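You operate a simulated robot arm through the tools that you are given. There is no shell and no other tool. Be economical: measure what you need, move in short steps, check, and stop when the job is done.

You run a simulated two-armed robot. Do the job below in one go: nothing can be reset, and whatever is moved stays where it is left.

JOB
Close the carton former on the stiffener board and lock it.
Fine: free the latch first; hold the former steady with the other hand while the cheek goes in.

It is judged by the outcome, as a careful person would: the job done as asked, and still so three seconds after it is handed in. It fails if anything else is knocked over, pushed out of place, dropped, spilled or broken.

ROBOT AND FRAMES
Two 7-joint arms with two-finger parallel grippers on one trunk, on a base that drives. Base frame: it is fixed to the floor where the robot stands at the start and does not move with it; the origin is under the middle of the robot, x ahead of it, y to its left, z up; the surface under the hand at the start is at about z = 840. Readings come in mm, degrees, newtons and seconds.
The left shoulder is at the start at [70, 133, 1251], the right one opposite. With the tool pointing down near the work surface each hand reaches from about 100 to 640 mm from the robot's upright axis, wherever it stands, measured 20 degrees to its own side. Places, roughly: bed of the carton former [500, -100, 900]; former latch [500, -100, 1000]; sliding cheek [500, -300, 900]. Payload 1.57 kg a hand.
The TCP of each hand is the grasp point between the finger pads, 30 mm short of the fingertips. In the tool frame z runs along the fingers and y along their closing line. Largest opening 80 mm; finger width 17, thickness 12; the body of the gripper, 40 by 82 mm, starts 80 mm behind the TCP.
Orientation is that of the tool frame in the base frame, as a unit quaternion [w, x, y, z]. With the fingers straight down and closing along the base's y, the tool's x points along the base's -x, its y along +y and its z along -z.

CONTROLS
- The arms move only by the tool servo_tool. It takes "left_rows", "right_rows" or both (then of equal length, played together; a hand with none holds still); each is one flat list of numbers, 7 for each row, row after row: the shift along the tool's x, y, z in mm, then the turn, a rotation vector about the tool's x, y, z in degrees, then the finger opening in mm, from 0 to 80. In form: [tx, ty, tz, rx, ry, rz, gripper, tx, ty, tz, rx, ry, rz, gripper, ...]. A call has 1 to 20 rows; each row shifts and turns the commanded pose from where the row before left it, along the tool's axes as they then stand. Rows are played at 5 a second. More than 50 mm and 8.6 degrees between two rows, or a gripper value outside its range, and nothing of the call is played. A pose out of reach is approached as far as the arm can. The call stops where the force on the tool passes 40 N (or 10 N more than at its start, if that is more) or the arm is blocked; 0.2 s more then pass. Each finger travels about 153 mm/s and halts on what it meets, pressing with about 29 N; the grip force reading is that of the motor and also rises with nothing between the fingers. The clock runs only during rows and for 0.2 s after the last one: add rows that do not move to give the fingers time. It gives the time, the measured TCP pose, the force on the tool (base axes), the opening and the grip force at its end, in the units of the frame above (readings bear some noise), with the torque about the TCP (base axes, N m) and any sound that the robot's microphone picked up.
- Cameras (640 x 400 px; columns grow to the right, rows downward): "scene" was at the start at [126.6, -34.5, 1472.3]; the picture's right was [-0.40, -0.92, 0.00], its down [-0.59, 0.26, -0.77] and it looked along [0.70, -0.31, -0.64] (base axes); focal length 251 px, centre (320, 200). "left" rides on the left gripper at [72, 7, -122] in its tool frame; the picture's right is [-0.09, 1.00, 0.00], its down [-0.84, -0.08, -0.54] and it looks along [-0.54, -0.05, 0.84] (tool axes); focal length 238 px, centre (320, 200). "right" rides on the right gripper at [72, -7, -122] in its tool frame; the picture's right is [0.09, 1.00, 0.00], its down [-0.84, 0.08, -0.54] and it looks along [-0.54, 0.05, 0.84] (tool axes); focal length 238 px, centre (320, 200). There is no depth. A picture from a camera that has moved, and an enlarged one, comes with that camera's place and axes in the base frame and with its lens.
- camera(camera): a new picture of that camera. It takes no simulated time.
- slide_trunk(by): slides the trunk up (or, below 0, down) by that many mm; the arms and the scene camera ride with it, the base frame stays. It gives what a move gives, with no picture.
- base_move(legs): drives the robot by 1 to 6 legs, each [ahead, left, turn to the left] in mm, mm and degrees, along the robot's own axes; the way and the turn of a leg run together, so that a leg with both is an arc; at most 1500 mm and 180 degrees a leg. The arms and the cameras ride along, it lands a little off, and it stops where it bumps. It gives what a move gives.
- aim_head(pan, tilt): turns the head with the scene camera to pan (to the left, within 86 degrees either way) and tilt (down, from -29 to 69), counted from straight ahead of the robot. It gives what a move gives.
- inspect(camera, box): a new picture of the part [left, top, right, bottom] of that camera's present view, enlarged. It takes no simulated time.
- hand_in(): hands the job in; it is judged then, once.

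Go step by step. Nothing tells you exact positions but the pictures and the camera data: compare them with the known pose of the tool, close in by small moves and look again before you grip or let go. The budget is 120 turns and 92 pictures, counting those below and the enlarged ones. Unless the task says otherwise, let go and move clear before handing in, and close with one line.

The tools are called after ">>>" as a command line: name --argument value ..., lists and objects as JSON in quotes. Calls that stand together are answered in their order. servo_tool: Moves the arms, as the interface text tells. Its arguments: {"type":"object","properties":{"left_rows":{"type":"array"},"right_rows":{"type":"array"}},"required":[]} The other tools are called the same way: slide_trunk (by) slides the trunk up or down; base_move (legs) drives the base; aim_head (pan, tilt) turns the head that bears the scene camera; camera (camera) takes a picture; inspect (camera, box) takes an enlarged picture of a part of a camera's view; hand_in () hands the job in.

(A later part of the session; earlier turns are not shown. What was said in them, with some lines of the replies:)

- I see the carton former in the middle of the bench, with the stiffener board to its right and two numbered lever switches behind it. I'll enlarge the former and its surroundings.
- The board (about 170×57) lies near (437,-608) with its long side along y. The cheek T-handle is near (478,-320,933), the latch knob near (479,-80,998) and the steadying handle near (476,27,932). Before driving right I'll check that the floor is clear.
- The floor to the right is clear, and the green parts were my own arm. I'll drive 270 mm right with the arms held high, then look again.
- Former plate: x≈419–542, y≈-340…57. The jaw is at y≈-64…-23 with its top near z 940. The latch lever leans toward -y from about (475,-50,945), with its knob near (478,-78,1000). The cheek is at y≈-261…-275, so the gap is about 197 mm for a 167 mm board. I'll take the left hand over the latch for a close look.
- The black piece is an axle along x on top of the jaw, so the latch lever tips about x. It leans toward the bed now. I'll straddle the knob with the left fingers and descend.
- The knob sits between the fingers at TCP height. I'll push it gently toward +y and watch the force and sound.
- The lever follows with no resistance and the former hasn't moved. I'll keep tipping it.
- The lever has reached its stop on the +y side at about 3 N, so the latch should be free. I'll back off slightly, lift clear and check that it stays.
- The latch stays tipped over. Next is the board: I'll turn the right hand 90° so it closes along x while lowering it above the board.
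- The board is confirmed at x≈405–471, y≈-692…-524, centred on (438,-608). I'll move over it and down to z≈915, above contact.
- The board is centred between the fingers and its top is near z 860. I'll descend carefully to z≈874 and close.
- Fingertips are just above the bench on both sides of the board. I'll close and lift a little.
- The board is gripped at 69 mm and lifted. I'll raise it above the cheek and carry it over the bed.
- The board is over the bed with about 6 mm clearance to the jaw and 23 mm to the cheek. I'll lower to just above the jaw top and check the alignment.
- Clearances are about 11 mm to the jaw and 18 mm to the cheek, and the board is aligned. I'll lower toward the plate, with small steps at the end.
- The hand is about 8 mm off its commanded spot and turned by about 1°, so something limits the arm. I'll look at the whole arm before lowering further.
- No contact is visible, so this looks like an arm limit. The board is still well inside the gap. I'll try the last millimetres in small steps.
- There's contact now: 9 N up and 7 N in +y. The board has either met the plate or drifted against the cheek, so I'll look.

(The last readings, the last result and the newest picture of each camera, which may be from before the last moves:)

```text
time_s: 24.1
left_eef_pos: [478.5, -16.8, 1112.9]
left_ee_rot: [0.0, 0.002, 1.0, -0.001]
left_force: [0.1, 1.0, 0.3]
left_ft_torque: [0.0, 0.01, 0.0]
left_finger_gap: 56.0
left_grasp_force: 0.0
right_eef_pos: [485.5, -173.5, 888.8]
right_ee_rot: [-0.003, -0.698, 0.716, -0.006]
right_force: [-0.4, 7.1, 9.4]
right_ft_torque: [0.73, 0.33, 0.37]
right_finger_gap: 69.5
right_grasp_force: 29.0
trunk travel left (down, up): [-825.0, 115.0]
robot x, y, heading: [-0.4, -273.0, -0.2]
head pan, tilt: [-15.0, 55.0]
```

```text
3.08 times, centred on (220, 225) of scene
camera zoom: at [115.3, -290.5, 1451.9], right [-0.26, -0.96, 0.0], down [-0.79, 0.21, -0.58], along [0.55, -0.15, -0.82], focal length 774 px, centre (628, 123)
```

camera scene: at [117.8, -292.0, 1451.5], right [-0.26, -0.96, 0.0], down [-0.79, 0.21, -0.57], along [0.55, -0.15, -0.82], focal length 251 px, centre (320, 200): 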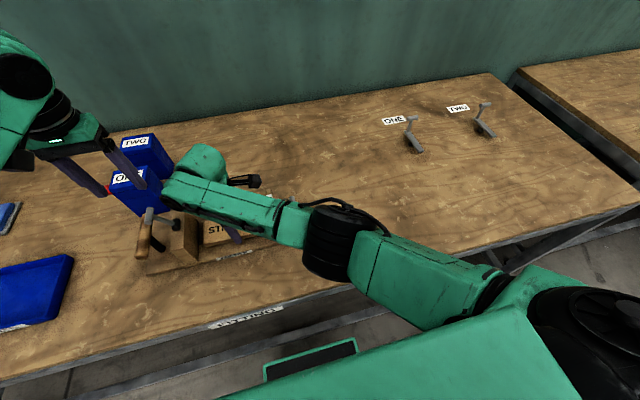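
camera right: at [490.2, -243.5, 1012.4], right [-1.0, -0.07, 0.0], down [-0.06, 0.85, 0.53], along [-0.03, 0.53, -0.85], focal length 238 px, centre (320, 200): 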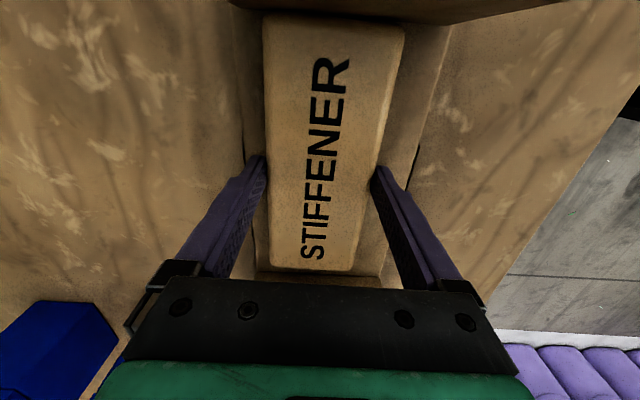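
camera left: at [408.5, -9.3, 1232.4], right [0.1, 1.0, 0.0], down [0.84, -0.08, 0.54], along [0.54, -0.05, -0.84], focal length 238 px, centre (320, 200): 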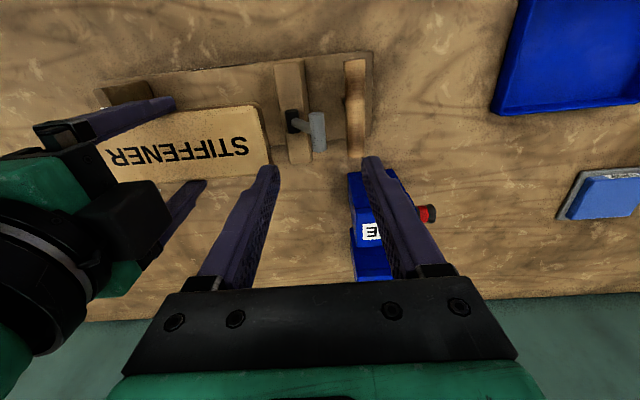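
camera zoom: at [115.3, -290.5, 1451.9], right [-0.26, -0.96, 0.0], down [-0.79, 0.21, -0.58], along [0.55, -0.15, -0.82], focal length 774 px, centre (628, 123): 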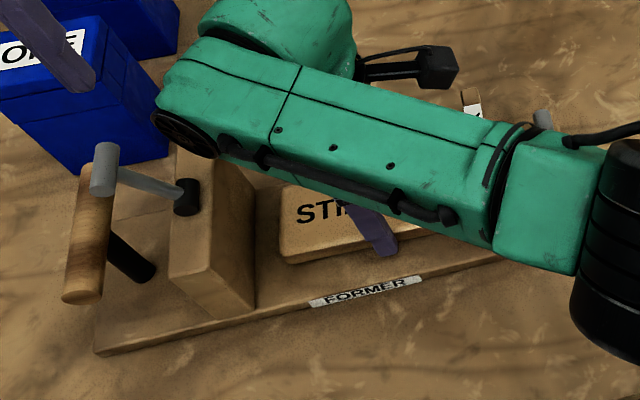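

The board is resting essentially on the plate, its end next to the cheek. I'll release it here and lift off.

>>> servo_tool --right_rows '[0, 0, 0, 0, 0, 0, 72, 0, 0, 0, 0, 0, 0, 80, 0, 0, 0, 0, 0, 0, 80]'

>>> inspect --camera "left" --box '[80, 40, 380, 200]'

>>> camera --camera "right"

```text
time_s: 24.9
left_eef_pos: [480.6, -18.5, 1111.8]
left_ee_rot: [0.0, 0.002, 1.0, -0.001]
left_force: [-0.6, -0.2, -1.1]
left_ft_torque: [-0.02, 0.03, -0.03]
left_finger_gap: 55.9
left_grasp_force: 0.0
right_eef_pos: [488.3, -174.8, 887.8]
right_ee_rot: [-0.004, -0.698, 0.716, -0.007]
right_force: [0.3, 0.1, -0.4]
right_ft_torque: [-0.01, 0.0, 0.02]
right_finger_gap: 79.8
right_grasp_force: 0.0
trunk travel left (down, up): [-825.0, 115.0]
robot x, y, heading: [-0.8, -272.7, -0.3]
head pan, tilt: [-15.0, 55.0]
```

```text
2.13 times, centred on (230, 120) of left
camera zoom: at [408.9, -12.3, 1233.0], right [0.1, 1.0, 0.0], down [0.84, -0.08, 0.54], along [0.54, -0.05, -0.84], focal length 508 px, centre (512, 371)
```

zoom: 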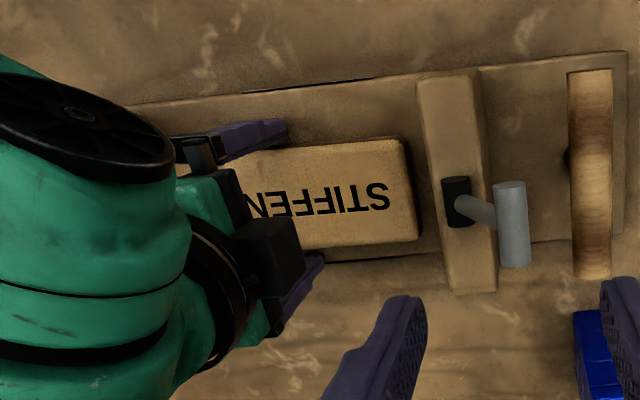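

```text
49 pictures are left
camera right: at [492.1, -245.8, 1011.3], right [-1.0, -0.07, 0.0], down [-0.06, 0.85, 0.53], along [-0.03, 0.53, -0.85], focal length 238 px, centre (320, 200)
```

right: 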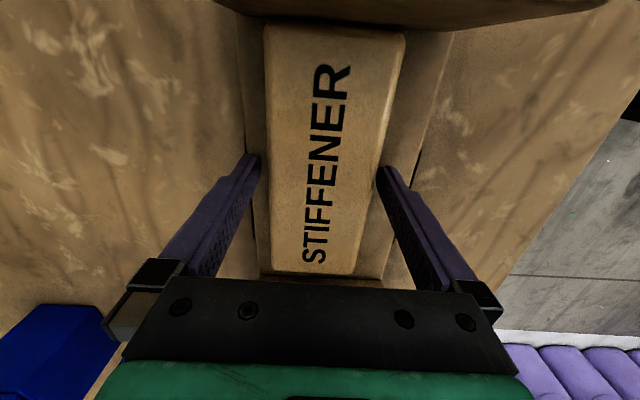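

The board lies flat in the bed, clear of both faces. I'll lift the right hand out, move it over the cheek handle and turn it back to close along y.

>>> servo_tool --right_rows '[0, -3, -25, 0, 0, 0, 80, 0, 0, -40, 0, 0, 0, 80, 0, 0, -45, 0, 0, 0, 80, 0, 0, -45, 0, 0, 0, 80, 41, 0, 0, 0, 0, 0, 80, 41, 0, 0, 0, 0, 0, 80, 41, 0, 0, 0, 0, 0, 80, 41, 0, 0, 0, 0, 0, 80]'

>>> servo_tool --right_rows '[0, 0, 0, 0, 0, 8.2, 80, 0, 0, 0, 0, 0, 8.2, 80, 0, 0, 0, 0, 0, 8.2, 80, 0, 0, 0, 0, 0, 8.2, 80, 0, 0, 0, 0, 0, 8.2, 80, 0, 0, 0, 0, 0, 8.2, 80, 0, 0, 0, 0, 0, 8.2, 80, 0, 0, 0, 0, 0, 8.2, 80, 0, 0, 0, 0, 0, 8.2, 80, 0, 0, 0, 0, 0, 8.2, 80, 0, 0, 0, 0, 0, 8, 80]'

>>> aim_head --pan 5 --tilt 45

>>> camera --camera "right"

>>> inspect --camera "scene" --box '[190, 200, 370, 310]'

>>> inspect --camera "left" --box '[80, 40, 380, 200]'

```text
time_s: 26.7
left_eef_pos: [480.5, -19.4, 1112.5]
left_ee_rot: [0.0, 0.002, 1.0, 0.001]
left_force: [0.3, -0.6, 0.2]
left_ft_torque: [0.03, -0.01, -0.01]
left_finger_gap: 56.2
left_grasp_force: 0.1
right_eef_pos: [480.1, -323.4, 1046.3]
right_ee_rot: [0.0, -0.706, 0.708, 0.001]
right_force: [0.2, -0.1, 0.6]
right_ft_torque: [0.05, -0.01, 0.0]
right_finger_gap: 80.1
right_grasp_force: 0.1
trunk travel left (down, up): [-825.0, 115.0]
robot x, y, heading: [-0.8, -271.3, -0.4]
head pan, tilt: [-15.0, 55.0]
```

```text
time_s: 29.1
left_eef_pos: [480.8, -18.7, 1112.4]
left_ee_rot: [0.0, 0.002, 1.0, 0.0]
left_force: [0.9, -0.3, -0.2]
left_ft_torque: [-0.01, 0.0, -0.03]
left_finger_gap: 56.1
left_grasp_force: 0.1
right_eef_pos: [482.3, -322.6, 1047.1]
right_ee_rot: [0.0, 0.002, 1.0, 0.0]
right_force: [-0.7, -0.3, 1.0]
right_ft_torque: [-0.01, 0.03, -0.02]
right_finger_gap: 80.0
right_grasp_force: 0.1
trunk travel left (down, up): [-825.0, 115.0]
robot x, y, heading: [-0.8, -272.9, -0.6]
head pan, tilt: [-15.0, 55.0]
```

```text
time_s: 29.9
left_eef_pos: [481.1, -19.1, 1112.4]
left_ee_rot: [0.0, 0.003, 1.0, 0.0]
left_force: [0.4, 0.1, -0.5]
left_ft_torque: [-0.04, 0.02, 0.0]
left_finger_gap: 56.0
left_grasp_force: 0.1
right_eef_pos: [483.6, -323.1, 1046.5]
right_ee_rot: [0.001, 0.001, 1.0, 0.0]
right_force: [-0.7, 0.4, -0.4]
right_ft_torque: [0.02, 0.01, 0.02]
right_finger_gap: 79.9
right_grasp_force: 0.1
trunk travel left (down, up): [-825.0, 115.0]
robot x, y, heading: [1.2, -268.9, -0.2]
head pan, tilt: [5.0, 45.0]
```

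```text
48 pictures are left
camera right: at [410.3, -330.1, 1169.0], right [-0.09, 1.0, 0.0], down [0.84, 0.08, 0.54], along [0.54, 0.05, -0.84], focal length 238 px, centre (320, 200)
```

right: 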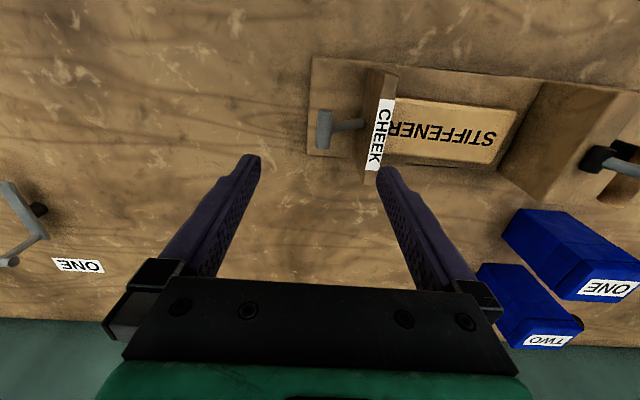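

```text
3.56 times, centred on (280, 255) of scene
camera zoom: at [129.0, -266.6, 1464.9], right [0.08, -1.0, 0.0], down [-0.71, -0.06, -0.71], along [0.7, 0.06, -0.71], focal length 894 px, centre (462, 4)
```

zoom: 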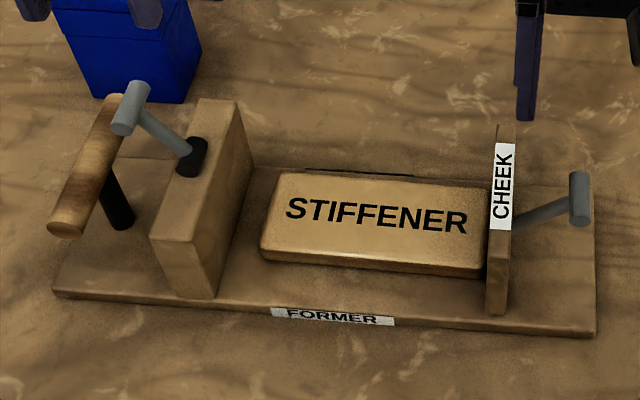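

```text
2.13 times, centred on (230, 120) of left
camera zoom: at [408.6, -12.2, 1233.1], right [0.1, 1.0, 0.0], down [0.84, -0.08, 0.54], along [0.54, -0.05, -0.84], focal length 508 px, centre (512, 371)
```

zoom: 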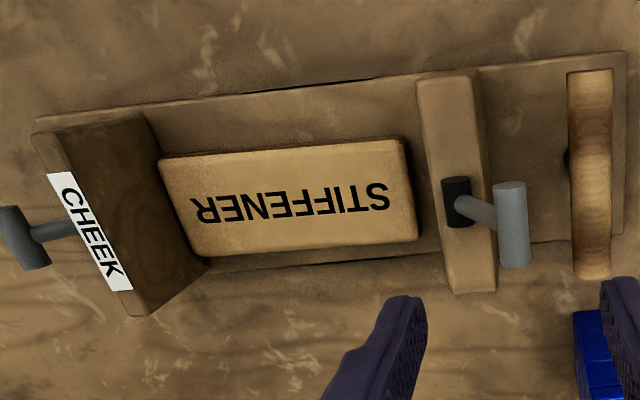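

The board lies flat in the bed, nearly touching the cheek, with about 20 mm left at the jaw. Now the left hand goes for the wooden handle (centre (476,27.5,930), bar x≈425–538). I'll take it near x=442 to stay clear of the tipped latch knob at y≈-19.

>>> servo_tool --left_rows '[19.5, 23, 0, 0, 0, 0, 50, 19.5, 23.5, 0, 0, 0, 0, 44, 0, 0, 40, 0, 0, 0, 44, 0, 0, 40, 0, 0, 0, 44, 0, 0, 35, 0, 0, 0, 44, 0, 0, 0, 0, 0, 0, 44]'

>>> camera --camera "left"

>>> inspect --camera "scene" --box '[170, 190, 350, 310]'

```text
time_s: 31.3
left_eef_pos: [440.4, 28.4, 997.9]
left_ee_rot: [0.0, 0.002, 1.0, 0.0]
left_force: [0.5, -0.2, 0.1]
left_ft_torque: [-0.02, 0.02, 0.02]
left_finger_gap: 43.9
left_grasp_force: 0.1
right_eef_pos: [482.8, -322.7, 1046.8]
right_ee_rot: [0.0, 0.002, 1.0, 0.0]
right_force: [0.7, 0.1, -0.7]
right_ft_torque: [0.02, 0.02, 0.0]
right_finger_gap: 79.7
right_grasp_force: 0.2
trunk travel left (down, up): [-825.0, 115.0]
robot x, y, heading: [-1.2, -269.6, -0.3]
head pan, tilt: [5.0, 45.0]
```

```text
45 pictures are left
camera left: at [367.6, 34.4, 1119.5], right [0.1, 1.0, 0.0], down [0.84, -0.08, 0.54], along [0.54, -0.05, -0.84], focal length 238 px, centre (320, 200)
```

left: 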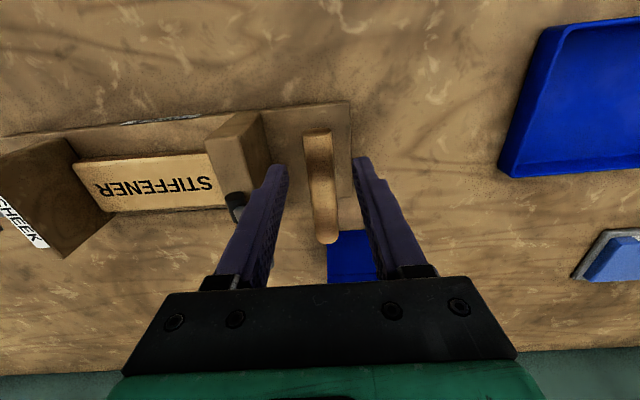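

```text
3.33 times, centred on (260, 250) of scene
camera zoom: at [129.3, -266.9, 1464.9], right [0.08, -1.0, 0.0], down [-0.7, -0.06, -0.71], along [0.7, 0.06, -0.71], focal length 838 px, centre (520, 33)
```

zoom: 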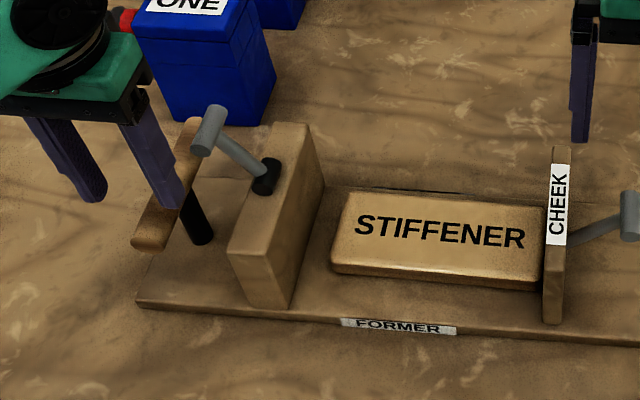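

The bar is centred between the fingers and the latch knob is clear. I'll descend onto it and grip.

>>> servo_tool --left_rows '[0, 0, 25, 0, 0, 0, 44, 0, 0, 25, 0, 0, 0, 44, 0, 0, 14, 0, 0, 0, 44, 0, 0, 0, 0, 0, 0, 44, 0, 0, 0, 0, 0, 0, 34, 0, 0, 0, 0, 0, 0, 26, 0, 0, 0, 0, 0, 0, 18, 0, 0, 0, 0, 0, 0, 18]'

>>> camera --camera "left"

>>> inspect --camera "scene" --box '[170, 190, 370, 310]'

```text
time_s: 33.1
left_eef_pos: [440.1, 26.7, 936.2]
left_ee_rot: [0.001, 0.001, 1.0, 0.0]
left_force: [0.1, -0.8, 0.2]
left_ft_torque: [-0.01, -0.11, 0.09]
left_finger_gap: 23.4
left_grasp_force: 29.0
right_eef_pos: [482.9, -323.2, 1045.3]
right_ee_rot: [0.0, 0.001, 1.0, 0.0]
right_force: [0.1, 0.0, -0.4]
right_ft_torque: [0.01, 0.01, 0.0]
right_finger_gap: 80.1
right_grasp_force: 0.0
trunk travel left (down, up): [-825.0, 115.0]
robot x, y, heading: [-5.9, -273.0, -0.3]
head pan, tilt: [5.0, 45.0]
```

```text
43 pictures are left
camera left: at [368.7, 33.2, 1055.9], right [0.1, 1.0, 0.0], down [0.84, -0.08, 0.54], along [0.54, -0.05, -0.84], focal length 238 px, centre (320, 200)
```

left: 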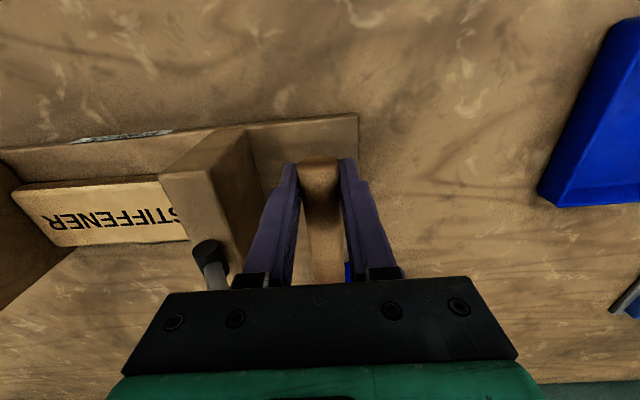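

```text
3.20 times, centred on (270, 250) of scene
camera zoom: at [129.2, -266.6, 1464.9], right [0.08, -1.0, 0.0], down [-0.7, -0.06, -0.71], along [0.7, 0.06, -0.71], focal length 804 px, centre (480, 40)
```

zoom: 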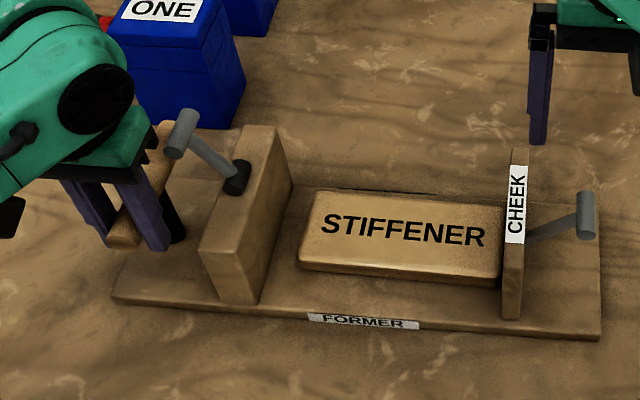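

The handle is held firmly. The cheek's T-bar is at (478,-320,933). I'll bring the closed right fingers down behind it on the -y side, ready to push +y.

>>> servo_tool --right_rows '[2, -15, 0, 0, 0, 0, 40, 2, -15, 0, 0, 0, 0, 0, 0, 0, 35, 0, 0, 0, 0, 0, 0, 35, 0, 0, 0, 0, 0, 0, 20, 0, 0, 0, 0, 0, 0, 14, 0, 0, 0, 0, 0, 0, 0, 0, 0, 0, 0]'

>>> camera --camera "right"

>>> inspect --camera "scene" --box '[190, 190, 390, 310]'

```text
time_s: 34.7
left_eef_pos: [441.1, 26.8, 935.6]
left_ee_rot: [0.0, 0.002, 1.0, 0.0]
left_force: [-1.0, -1.0, -0.2]
left_ft_torque: [0.0, 0.08, 0.08]
left_finger_gap: 23.4
left_grasp_force: 29.3
right_eef_pos: [478.6, -351.5, 941.4]
right_ee_rot: [0.0, 0.001, 1.0, -0.001]
right_force: [0.2, 0.6, 0.1]
right_ft_torque: [0.0, 0.0, 0.01]
right_finger_gap: 0.0
right_grasp_force: 21.1
trunk travel left (down, up): [-825.0, 115.0]
robot x, y, heading: [-0.4, -271.3, -0.2]
head pan, tilt: [5.0, 45.0]
```

```text
41 pictures are left
camera right: at [406.1, -358.8, 1065.8], right [-0.09, 1.0, 0.0], down [0.84, 0.07, 0.54], along [0.54, 0.05, -0.84], focal length 238 px, centre (320, 200)
```

right: 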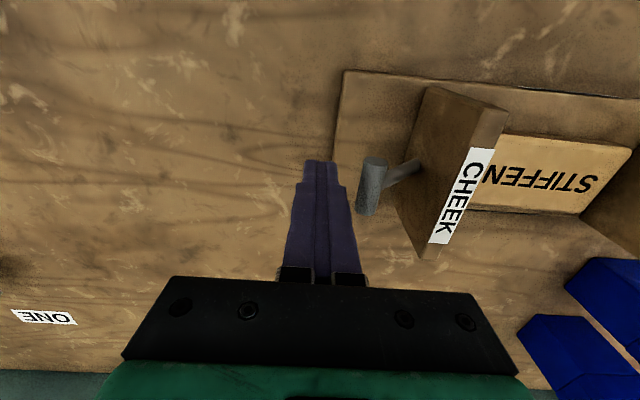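

```text
3.20 times, centred on (290, 250) of scene
camera zoom: at [129.4, -266.6, 1464.9], right [0.08, -1.0, 0.0], down [-0.7, -0.06, -0.71], along [0.7, 0.06, -0.71], focal length 804 px, centre (416, 40)
```

zoom: 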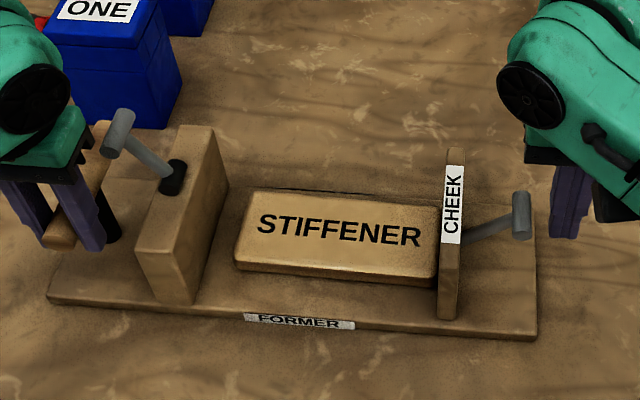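

The fingers are level with the T-bar. I'll push +y in small steps with the left hand holding the former.

>>> servo_tool --right_rows '[0, 5, 0, 0, 0, 0, 0, 0, 5, 0, 0, 0, 0, 0, 0, 4, 0, 0, 0, 0, 0, 0, 4, 0, 0, 0, 0, 0, 0, 4, 0, 0, 0, 0, 0, 0, 0, 0, 0, 0, 0, 0]'

>>> inspect --camera "scene" --box '[190, 190, 390, 310]'

```text
time_s: 36.1
left_eef_pos: [441.1, 27.3, 933.8]
left_ee_rot: [0.0, 0.001, 1.0, 0.0]
left_force: [-1.1, 5.8, 0.1]
left_ft_torque: [0.31, 0.09, 0.19]
left_finger_gap: 23.6
left_grasp_force: 29.3
right_eef_pos: [478.0, -330.1, 941.6]
right_ee_rot: [0.0, 0.001, 1.0, 0.0]
right_force: [1.1, -3.2, 0.5]
right_ft_torque: [-0.03, -0.01, -0.01]
right_finger_gap: 0.2
right_grasp_force: 21.4
trunk travel left (down, up): [-825.0, 115.0]
robot x, y, heading: [0.2, -275.6, -0.0]
head pan, tilt: [5.0, 45.0]
```

```text
3.20 times, centred on (290, 250) of scene
camera zoom: at [129.3, -265.7, 1464.9], right [0.08, -1.0, 0.0], down [-0.7, -0.06, -0.71], along [0.7, 0.06, -0.71], focal length 804 px, centre (416, 40)
```

zoom: 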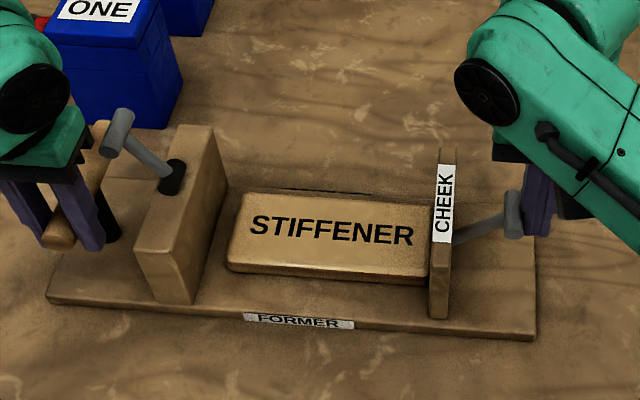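

The cheek slides at about 4 N and takes the board with it, while the former stays put. I'll continue until the board meets the jaw.

>>> servo_tool --right_rows '[0, 3, 0, 0, 0, 0, 0, 0, 3, 0, 0, 0, 0, 0, 0, 2, 0, 0, 0, 0, 0, 0, 2, 0, 0, 0, 0, 0, 0, 0, 0, 0, 0, 0, 0]'

>>> inspect --camera "scene" --box '[190, 190, 390, 310]'

```text
time_s: 37.3
left_eef_pos: [440.7, 28.6, 934.7]
left_ee_rot: [0.0, 0.002, 1.0, -0.001]
left_force: [1.2, 7.2, 0.9]
left_ft_torque: [0.19, 0.54, 0.1]
left_finger_gap: 23.6
left_grasp_force: 29.3
right_eef_pos: [477.5, -319.1, 942.2]
right_ee_rot: [-0.001, 0.001, 1.0, 0.0]
right_force: [-0.2, -2.5, 0.6]
right_ft_torque: [-0.03, 0.02, 0.02]
right_finger_gap: 0.1
right_grasp_force: 21.6
trunk travel left (down, up): [-825.0, 115.0]
robot x, y, heading: [-0.4, -268.0, -0.2]
head pan, tilt: [5.0, 45.0]
```

```text
3.20 times, centred on (290, 250) of scene
camera zoom: at [129.2, -265.4, 1465.0], right [0.08, -1.0, 0.0], down [-0.7, -0.06, -0.71], along [0.7, 0.06, -0.71], focal length 804 px, centre (416, 40)
```

zoom: 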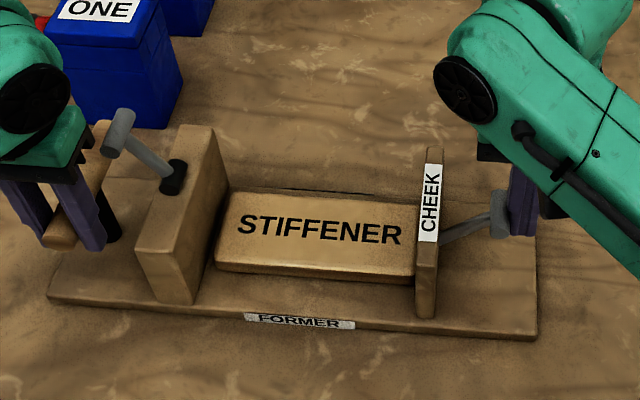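

A few millimetres remain at the jaw. I'll continue in finer steps and watch for the force to rise.

>>> servo_tool --right_rows '[0, 2, 0, 0, 0, 0, 0, 0, 2, 0, 0, 0, 0, 0, 0, 2, 0, 0, 0, 0, 0, 0, 1.5, 0, 0, 0, 0, 0, 0, 0, 0, 0, 0, 0, 0]'

>>> inspect --camera "scene" --box '[190, 190, 390, 310]'

```text
time_s: 38.5
left_eef_pos: [440.9, 28.1, 935.1]
left_ee_rot: [0.0, 0.003, 1.0, -0.001]
left_force: [-1.3, 3.5, 0.8]
left_ft_torque: [0.14, -0.23, 0.08]
left_finger_gap: 23.6
left_grasp_force: 28.9
right_eef_pos: [477.5, -312.7, 939.6]
right_ee_rot: [0.0, 0.001, 1.0, 0.0]
right_force: [0.7, -1.6, 1.3]
right_ft_torque: [0.0, 0.04, -0.01]
right_finger_gap: 0.2
right_grasp_force: 21.4
trunk travel left (down, up): [-825.0, 115.0]
robot x, y, heading: [1.7, -272.3, -0.1]
head pan, tilt: [5.0, 45.0]
```

```text
3.20 times, centred on (290, 250) of scene
camera zoom: at [128.8, -265.8, 1464.9], right [0.08, -1.0, 0.0], down [-0.7, -0.06, -0.71], along [0.7, 0.06, -0.71], focal length 804 px, centre (416, 40)
```

zoom: 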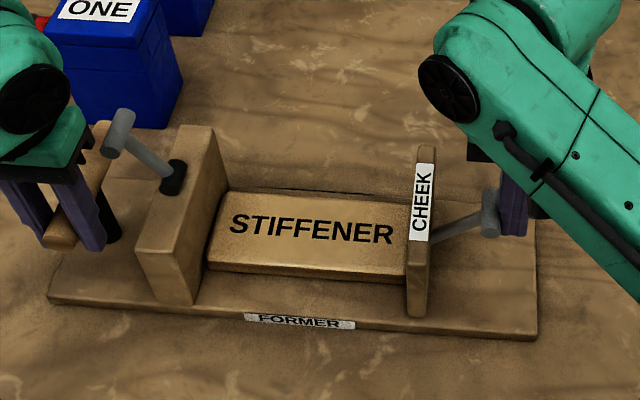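

The board is almost at the jaw but the force hasn't risen yet. A few more small steps until it seats.

>>> servo_tool --right_rows '[0, 2, 0, 0, 0, 0, 0, 0, 1.5, 0, 0, 0, 0, 0, 0, 1.5, 0, 0, 0, 0, 0, 0, 1.5, 0, 0, 0, 0, 0, 0, 0, 0, 0, 0, 0, 0]'

>>> inspect --camera "scene" --box '[190, 190, 390, 310]'

```text
time_s: 39.7
left_eef_pos: [441.3, 28.5, 934.2]
left_ee_rot: [-0.001, 0.0, 1.0, 0.003]
left_force: [-1.3, 22.9, -1.0]
left_ft_torque: [0.1, -0.16, 0.07]
left_finger_gap: 23.7
left_grasp_force: 28.7
right_eef_pos: [480.5, -307.8, 940.1]
right_ee_rot: [-0.001, 0.003, 1.0, -0.002]
right_force: [2.5, -24.2, 0.6]
right_ft_torque: [-0.26, -0.03, 0.02]
right_finger_gap: 0.0
right_grasp_force: 21.4
trunk travel left (down, up): [-825.0, 115.0]
robot x, y, heading: [-2.0, -275.2, -0.3]
head pan, tilt: [5.0, 45.0]
```

```text
3.20 times, centred on (290, 250) of scene
camera zoom: at [129.6, -266.7, 1464.9], right [0.08, -1.0, 0.0], down [-0.71, -0.06, -0.71], along [0.7, 0.06, -0.71], focal length 804 px, centre (416, 40)
```

zoom: 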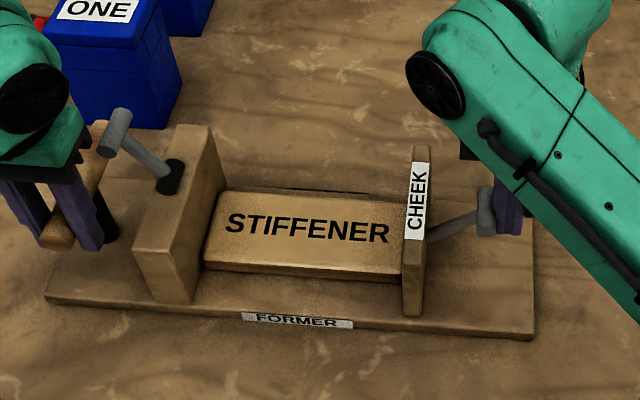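

The board is clamped between cheek and jaw; the force rose to 24 N. I'll ease the right push to light contact, then release the handle and raise the left hand for the latch.

>>> servo_tool --right_rows '[0, -1, 0, 0, 0, 0, 0, 0, -1, 0, 0, 0, 0, 0, 0, 0, 0, 0, 0, 0, 0, 0, 0, 0, 0, 0, 0, 0]'

```text
time_s: 40.7
left_eef_pos: [441.3, 27.7, 936.4]
left_ee_rot: [0.001, 0.002, 1.0, 0.001]
left_force: [-1.9, 25.7, 0.3]
left_ft_torque: [0.08, 0.25, 0.09]
left_finger_gap: 23.5
left_grasp_force: 28.7
right_eef_pos: [478.9, -308.8, 940.3]
right_ee_rot: [-0.001, 0.002, 1.0, -0.002]
right_force: [2.0, -22.4, -2.3]
right_ft_torque: [-0.25, -0.03, 0.01]
right_finger_gap: 0.0
right_grasp_force: 21.5
trunk travel left (down, up): [-825.0, 115.0]
robot x, y, heading: [0.7, -273.0, -0.2]
head pan, tilt: [5.0, 45.0]
```

>>> servo_tool --right_rows '[0, -1.5, 0, 0, 0, 0, 0, 0, -1.5, 0, 0, 0, 0, 0, 0, 0, 0, 0, 0, 0, 0]'

>>> inspect --camera "scene" --box '[190, 190, 390, 310]'

```text
time_s: 41.5
left_eef_pos: [441.6, 26.6, 934.7]
left_ee_rot: [0.0, 0.003, 1.0, -0.001]
left_force: [-1.7, 16.6, 2.4]
left_ft_torque: [0.21, 0.19, 0.1]
left_finger_gap: 23.3
left_grasp_force: 29.2
right_eef_pos: [478.0, -311.2, 940.0]
right_ee_rot: [-0.001, 0.001, 1.0, 0.0]
right_force: [1.7, -14.3, -4.2]
right_ft_torque: [-0.19, 0.02, -0.07]
right_finger_gap: 0.2
right_grasp_force: 20.9
trunk travel left (down, up): [-825.0, 115.0]
robot x, y, heading: [-0.9, -272.3, -0.1]
head pan, tilt: [5.0, 45.0]
```

```text
3.20 times, centred on (290, 250) of scene
camera zoom: at [129.5, -266.1, 1464.9], right [0.08, -1.0, 0.0], down [-0.7, -0.06, -0.71], along [0.7, 0.06, -0.71], focal length 804 px, centre (416, 40)
```

zoom: 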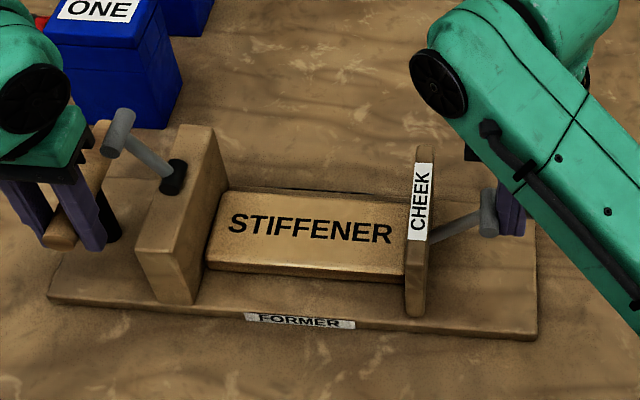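

>>> servo_tool --right_rows '[0, -1.5, 0, 0, 0, 0, 0, 0, -0.8, 0, 0, 0, 0, 0, 0, 0, 0, 0, 0, 0, 0]'

>>> inspect --camera "scene" --box '[220, 220, 350, 300]'

```text
time_s: 42.3
left_eef_pos: [439.5, 25.2, 934.5]
left_ee_rot: [0.0, 0.002, 1.0, -0.002]
left_force: [1.9, 4.0, 2.5]
left_ft_torque: [-0.01, 0.15, 0.08]
left_finger_gap: 23.6
left_grasp_force: 29.2
right_eef_pos: [477.6, -313.3, 941.1]
right_ee_rot: [0.0, 0.001, 1.0, 0.001]
right_force: [-0.8, -1.5, -0.9]
right_ft_torque: [-0.04, 0.0, 0.0]
right_finger_gap: 0.0
right_grasp_force: 21.4
trunk travel left (down, up): [-825.0, 115.0]
robot x, y, heading: [-0.5, -272.7, -0.4]
head pan, tilt: [5.0, 45.0]
```

```text
4.92 times, centred on (285, 260) of scene
camera zoom: at [129.3, -266.1, 1465.0], right [0.08, -1.0, 0.0], down [-0.7, -0.06, -0.71], along [0.7, 0.06, -0.71], focal length 1238 px, centre (492, -95)
```

zoom: 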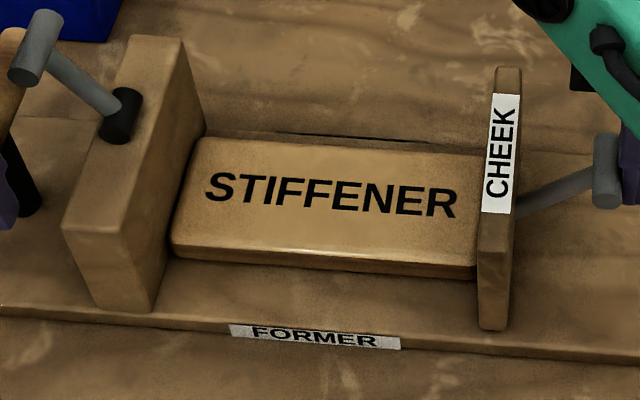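

The board sits against the jaw and the right finger is in light contact behind the cheek. I'll release the handle with the left hand, rise and move above the latch knob.

>>> servo_tool --left_rows '[0, 0, 0, 0, 0, 0, 34, 0, 0, 0, 0, 0, 0, 44, 0, 0, 0, 0, 0, 0, 44, 0, 0, -45, 0, 0, 0, 44, 0, 0, -45, 0, 0, 0, 44, 0, 0, -45, 0, 0, 0, 50, -20, -22, 0, 0, 0, 0, 56, -20, -22, 0, 0, 0, 0, 56, 0, 0, 0, 0, 0, 0, 56]'

>>> camera --camera "left"

>>> inspect --camera "scene" --box '[190, 190, 390, 310]'

```text
time_s: 44.3
left_eef_pos: [480.1, -17.7, 1069.2]
left_ee_rot: [0.0, 0.002, 1.0, 0.0]
left_force: [-1.0, 0.8, -0.8]
left_ft_torque: [0.0, 0.02, -0.01]
left_finger_gap: 55.9
left_grasp_force: 0.1
right_eef_pos: [478.1, -314.3, 940.7]
right_ee_rot: [0.0, 0.002, 1.0, 0.0]
right_force: [0.1, 0.3, -0.2]
right_ft_torque: [-0.03, 0.0, 0.0]
right_finger_gap: 0.1
right_grasp_force: 21.4
trunk travel left (down, up): [-825.0, 115.0]
robot x, y, heading: [-1.6, -273.9, -0.2]
head pan, tilt: [5.0, 45.0]
```

```text
33 pictures are left
camera left: at [408.0, -10.8, 1190.0], right [0.1, 1.0, 0.0], down [0.84, -0.08, 0.54], along [0.54, -0.05, -0.84], focal length 238 px, centre (320, 200)
```

left: 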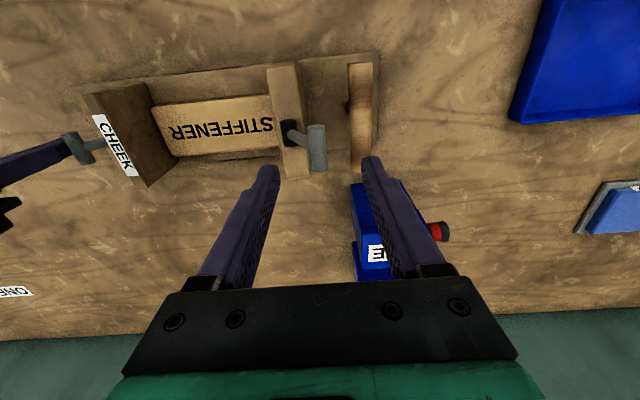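

```text
3.20 times, centred on (290, 250) of scene
camera zoom: at [128.0, -265.8, 1465.1], right [0.08, -1.0, 0.0], down [-0.7, -0.06, -0.71], along [0.71, 0.06, -0.71], focal length 804 px, centre (416, 40)
```

zoom: 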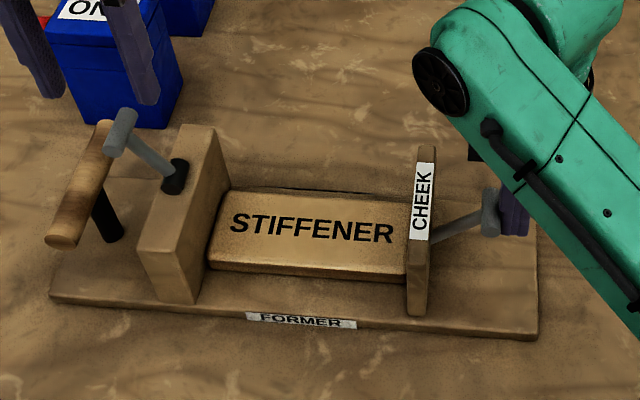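

>>> inspect --camera "left" --box '[80, 40, 390, 200]'

```text
2.06 times, centred on (235, 120) of left
camera zoom: at [408.0, -10.8, 1190.0], right [0.1, 1.0, 0.0], down [0.84, -0.08, 0.54], along [0.54, -0.05, -0.84], focal length 492 px, centre (496, 365)
```

zoom: 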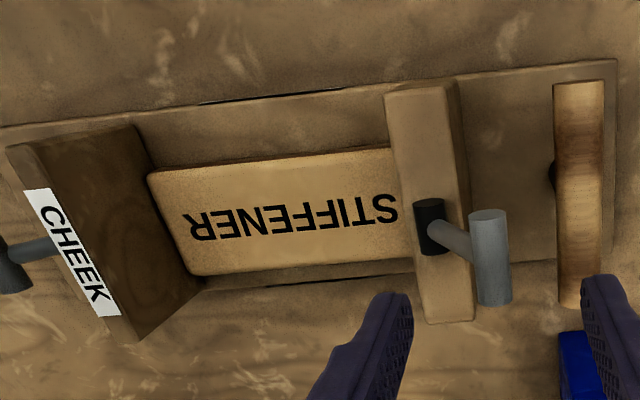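

The board is tight between cheek and jaw. I'll lower the left fingers around the latch knob.

>>> servo_tool --left_rows '[0, 0, 20, 0, 0, 0, 56, 0, 0, 20, 0, 0, 0, 56, 0, 0, 15, 0, 0, 0, 56, 0, 0, 10, 0, 0, 0, 56, 0, 0, 0, 0, 0, 0, 56]'

>>> camera --camera "left"

```text
time_s: 45.5
left_eef_pos: [479.6, -17.2, 1003.7]
left_ee_rot: [0.0, 0.002, 1.0, -0.001]
left_force: [-0.3, 0.2, 0.1]
left_ft_torque: [0.01, -0.02, 0.0]
left_finger_gap: 55.9
left_grasp_force: 0.0
right_eef_pos: [478.9, -314.0, 941.4]
right_ee_rot: [0.0, 0.002, 1.0, -0.001]
right_force: [-0.4, 0.1, 0.0]
right_ft_torque: [-0.02, 0.01, -0.01]
right_finger_gap: 0.0
right_grasp_force: 20.9
trunk travel left (down, up): [-825.0, 115.0]
robot x, y, heading: [-2.0, -277.9, -0.1]
head pan, tilt: [5.0, 45.0]
```

```text
30 pictures are left
camera left: at [407.7, -10.5, 1124.0], right [0.1, 1.0, 0.0], down [0.84, -0.08, 0.54], along [0.54, -0.05, -0.84], focal length 238 px, centre (320, 200)
```

left: 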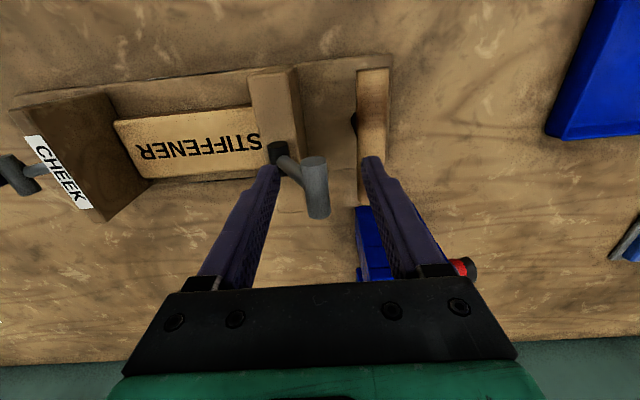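

The knob is between the fingers. I'll tip it back toward -y in steps; the right finger blocks the former from sliding.

>>> servo_tool --left_rows '[0, -8, 0, 0, 0, 0, 56, 0, -8, 0, 0, 0, 0, 56, 0, -7, 0, 0, 0, 0, 56, 0, -7, 0, 0, 0, 0, 56, 0, -7, 0, 0, 0, 0, 56, 0, -7, 0, 0, 0, 0, 56, 0, -7, 0, 0, 0, 0, 56]'

>>> inspect --camera "scene" --box '[190, 190, 390, 310]'

```text
time_s: 47.1
left_eef_pos: [481.3, -67.9, 1002.3]
left_ee_rot: [0.0, 0.002, 1.0, 0.0]
left_force: [0.1, 0.6, -0.4]
left_ft_torque: [-0.04, 0.03, 0.0]
left_finger_gap: 56.3
left_grasp_force: 0.6
right_eef_pos: [478.1, -314.4, 941.0]
right_ee_rot: [0.0, 0.002, 1.0, 0.0]
right_force: [-0.2, 0.0, 0.3]
right_ft_torque: [0.03, 0.05, -0.01]
right_finger_gap: 0.2
right_grasp_force: 21.1
trunk travel left (down, up): [-825.0, 115.0]
robot x, y, heading: [0.5, -271.3, -0.4]
head pan, tilt: [5.0, 45.0]
```

```text
3.20 times, centred on (290, 250) of scene
camera zoom: at [129.1, -266.7, 1464.9], right [0.08, -1.0, 0.0], down [-0.7, -0.06, -0.71], along [0.7, 0.06, -0.71], focal length 804 px, centre (416, 40)
```

zoom: 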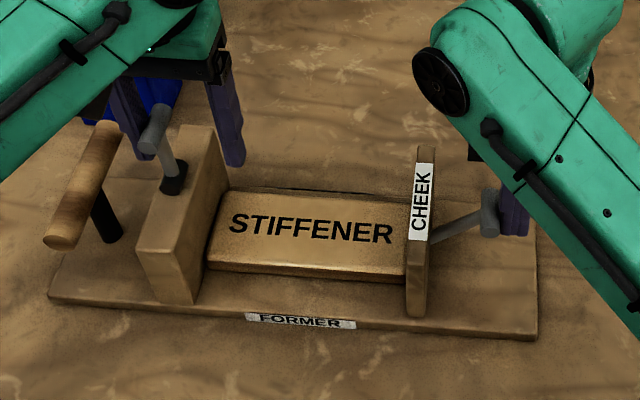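

The lever is near vertical and following easily, and nothing else has moved. I'll continue to the locked stop.

>>> servo_tool --left_rows '[0, -7, 0, 0, 0, 0, 56, 0, -7, 0, 0, 0, 0, 56, 0, -6, 0, 0, 0, 0, 56, 0, -5, 0, 0, 0, 0, 56, 0, -4, 0, 0, 0, 0, 56, 0, -3, 0, 0, 0, 0, 56, 0, 0, 0, 0, 0, 0, 56]'

>>> inspect --camera "scene" --box '[190, 190, 390, 310]'

```text
time_s: 48.7
left_eef_pos: [480.4, -97.5, 1004.3]
left_ee_rot: [0.001, 0.0, 1.0, 0.0]
left_force: [1.7, 20.6, 9.3]
left_ft_torque: [0.92, 0.13, 0.02]
left_finger_gap: 74.4
left_grasp_force: 10.2
right_eef_pos: [478.4, -315.9, 941.5]
right_ee_rot: [0.0, 0.002, 1.0, -0.002]
right_force: [0.2, -16.0, -0.6]
right_ft_torque: [-0.22, 0.02, 0.03]
right_finger_gap: 0.2
right_grasp_force: 20.8
trunk travel left (down, up): [-825.0, 115.0]
robot x, y, heading: [-0.8, -271.5, -0.3]
head pan, tilt: [5.0, 45.0]
```

```text
3.20 times, centred on (290, 250) of scene
camera zoom: at [128.3, -265.4, 1465.1], right [0.08, -1.0, 0.0], down [-0.7, -0.06, -0.71], along [0.7, 0.06, -0.71], focal length 804 px, centre (416, 40)
```

zoom: 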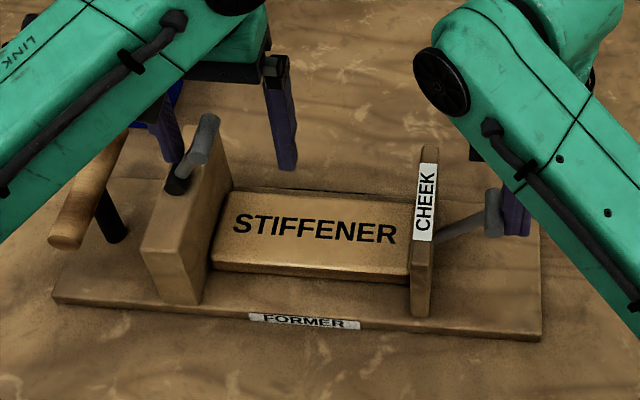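

The lever is hard on its stop at 20 N, leaning as it did originally. I'll ease off and lift the left hand, leaving the right in place for now.

>>> servo_tool --left_rows '[0, 5, 0, 0, 0, 0, 60, 0, 8, 0, 0, 0, 0, 60, 0, 0, -25, 0, 0, 0, 60, 0, 0, -40, 0, 0, 0, 60, 0, 0, -40, 0, 0, 0, 60, 20, 40, -10, 0, 0, 0, 60, 20, 40, -10, 0, 0, 0, 60]'

>>> inspect --camera "scene" --box '[190, 190, 390, 310]'

>>> inspect --camera "left" --box '[0, 40, 380, 240]'

```text
time_s: 50.3
left_eef_pos: [440.3, -6.2, 1130.0]
left_ee_rot: [0.0, 0.001, 1.0, -0.001]
left_force: [0.2, 0.0, 0.1]
left_ft_torque: [0.0, 0.01, 0.02]
left_finger_gap: 59.8
left_grasp_force: 0.0
right_eef_pos: [478.2, -313.4, 940.6]
right_ee_rot: [0.0, 0.001, 1.0, 0.001]
right_force: [-0.4, -0.6, 0.8]
right_ft_torque: [-0.02, 0.0, 0.02]
right_finger_gap: 0.2
right_grasp_force: 21.2
trunk travel left (down, up): [-825.0, 115.0]
robot x, y, heading: [1.4, -269.0, -0.3]
head pan, tilt: [5.0, 45.0]
```

```text
3.20 times, centred on (290, 250) of scene
camera zoom: at [127.8, -265.5, 1465.1], right [0.08, -1.0, 0.0], down [-0.7, -0.06, -0.71], along [0.71, 0.06, -0.71], focal length 804 px, centre (416, 40)
```

zoom: 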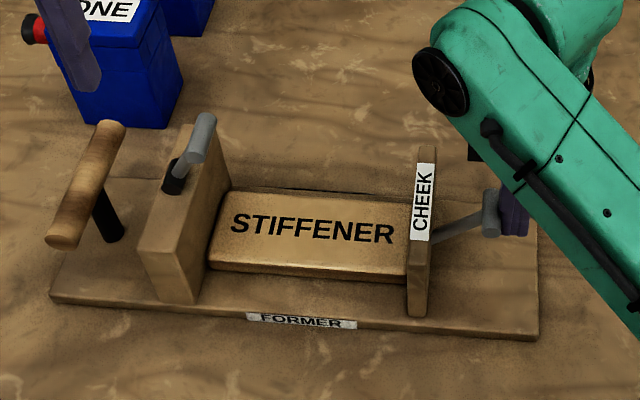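

```text
1.68 times, centred on (190, 140) of left
camera zoom: at [366.1, 1.2, 1250.4], right [0.1, 1.0, 0.0], down [0.84, -0.08, 0.54], along [0.54, -0.05, -0.84], focal length 401 px, centre (539, 301)
```

zoom: 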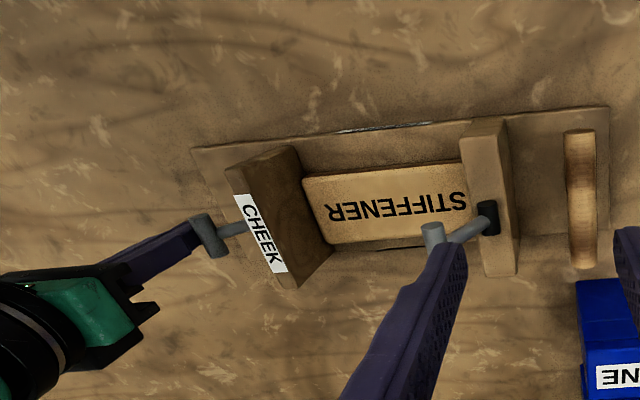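

The latch leans in its locked position and the former is where it was. I'll check the gaps at both ends of the board closely.

>>> inspect --camera "scene" --box '[240, 230, 340, 295]'

>>> inspect --camera "left" --box '[120, 90, 320, 220]'

```text
6.15 times, centred on (290, 262) of scene
camera zoom: at [127.8, -265.5, 1465.1], right [0.08, -1.0, 0.0], down [-0.7, -0.06, -0.71], along [0.71, 0.06, -0.71], focal length 1547 px, centre (505, -185)
```

zoom: 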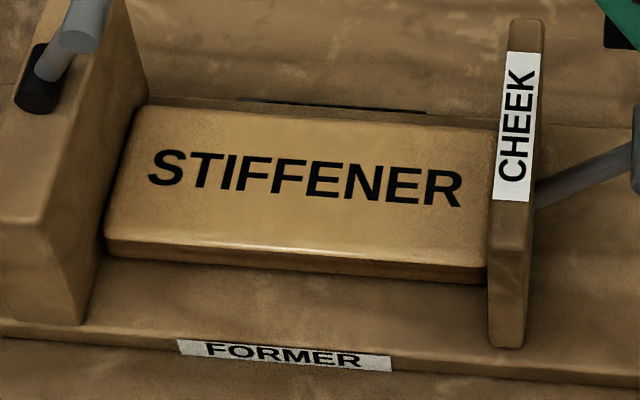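

```text
3.08 times, centred on (220, 155) of left
camera zoom: at [366.1, 1.2, 1250.4], right [0.1, 1.0, 0.0], down [0.84, -0.08, 0.54], along [0.54, -0.05, -0.84], focal length 733 px, centre (628, 338)
```

zoom: 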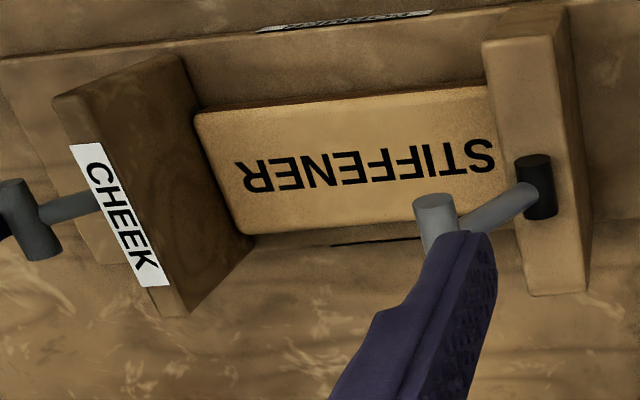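

Board, jaw and cheek are tight together, and the latch knob is at y≈-80, its original locked position. I'll back the right hand off and lift it clear.

>>> servo_tool --right_rows '[0, -10, 0, 0, 0, 0, 0, 0, -15, 0, 0, 0, 0, 0, 0, -10, -30, 0, 0, 0, 0, 0, 0, -45, 0, 0, 0, 0, 0, 0, -45, 0, 0, 0, 0, 0, 0, -45, 0, 0, 0, 0]'

>>> camera --camera "scene"

>>> inspect --camera "scene" --box '[190, 190, 390, 310]'

```text
time_s: 51.7
left_eef_pos: [439.9, -6.2, 1128.9]
left_ee_rot: [0.0, 0.002, 1.0, 0.0]
left_force: [0.0, 0.3, -0.3]
left_ft_torque: [0.02, 0.03, 0.01]
left_finger_gap: 60.1
left_grasp_force: 0.1
right_eef_pos: [477.4, -348.7, 1106.4]
right_ee_rot: [0.0, 0.002, 1.0, 0.0]
right_force: [-0.2, -0.4, -0.5]
right_ft_torque: [-0.02, -0.01, 0.03]
right_finger_gap: 0.0
right_grasp_force: 21.8
trunk travel left (down, up): [-825.0, 115.0]
robot x, y, heading: [2.1, -267.3, -0.5]
head pan, tilt: [5.0, 45.0]
```

```text
23 pictures are left
camera scene: at [128.6, -266.3, 1464.9], right [0.08, -1.0, 0.0], down [-0.7, -0.06, -0.71], along [0.7, 0.06, -0.71], focal length 251 px, centre (320, 200)
```

scene: 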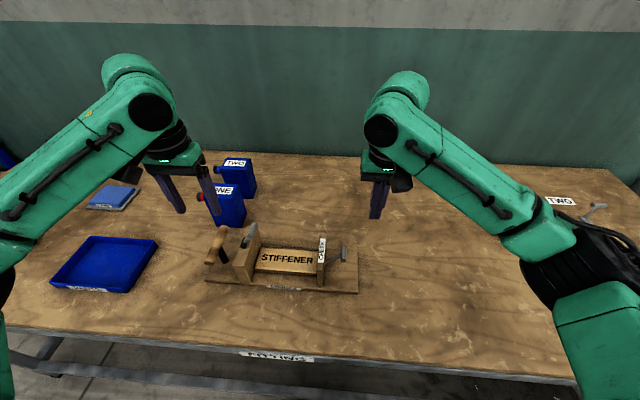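

```text
3.20 times, centred on (290, 250) of scene
camera zoom: at [128.6, -266.3, 1464.9], right [0.08, -1.0, 0.0], down [-0.7, -0.06, -0.71], along [0.7, 0.06, -0.71], focal length 804 px, centre (416, 40)
```

zoom: 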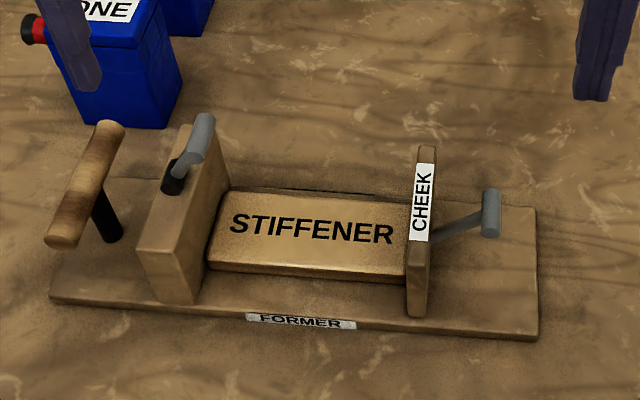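

Nothing shifted when the hands left: the cheek is closed on the board, the latch is back over, and the rest of the bench is undisturbed. Handing in.

>>> hand_in

```text
The job is handed in.
```

The carton former is closed on the stiffener board and the latch is back in its locked position. Both hands are clear and nothing else on the bench moved. I judged the lock by the lever reaching its stop and did not pull on the cheek to test it.
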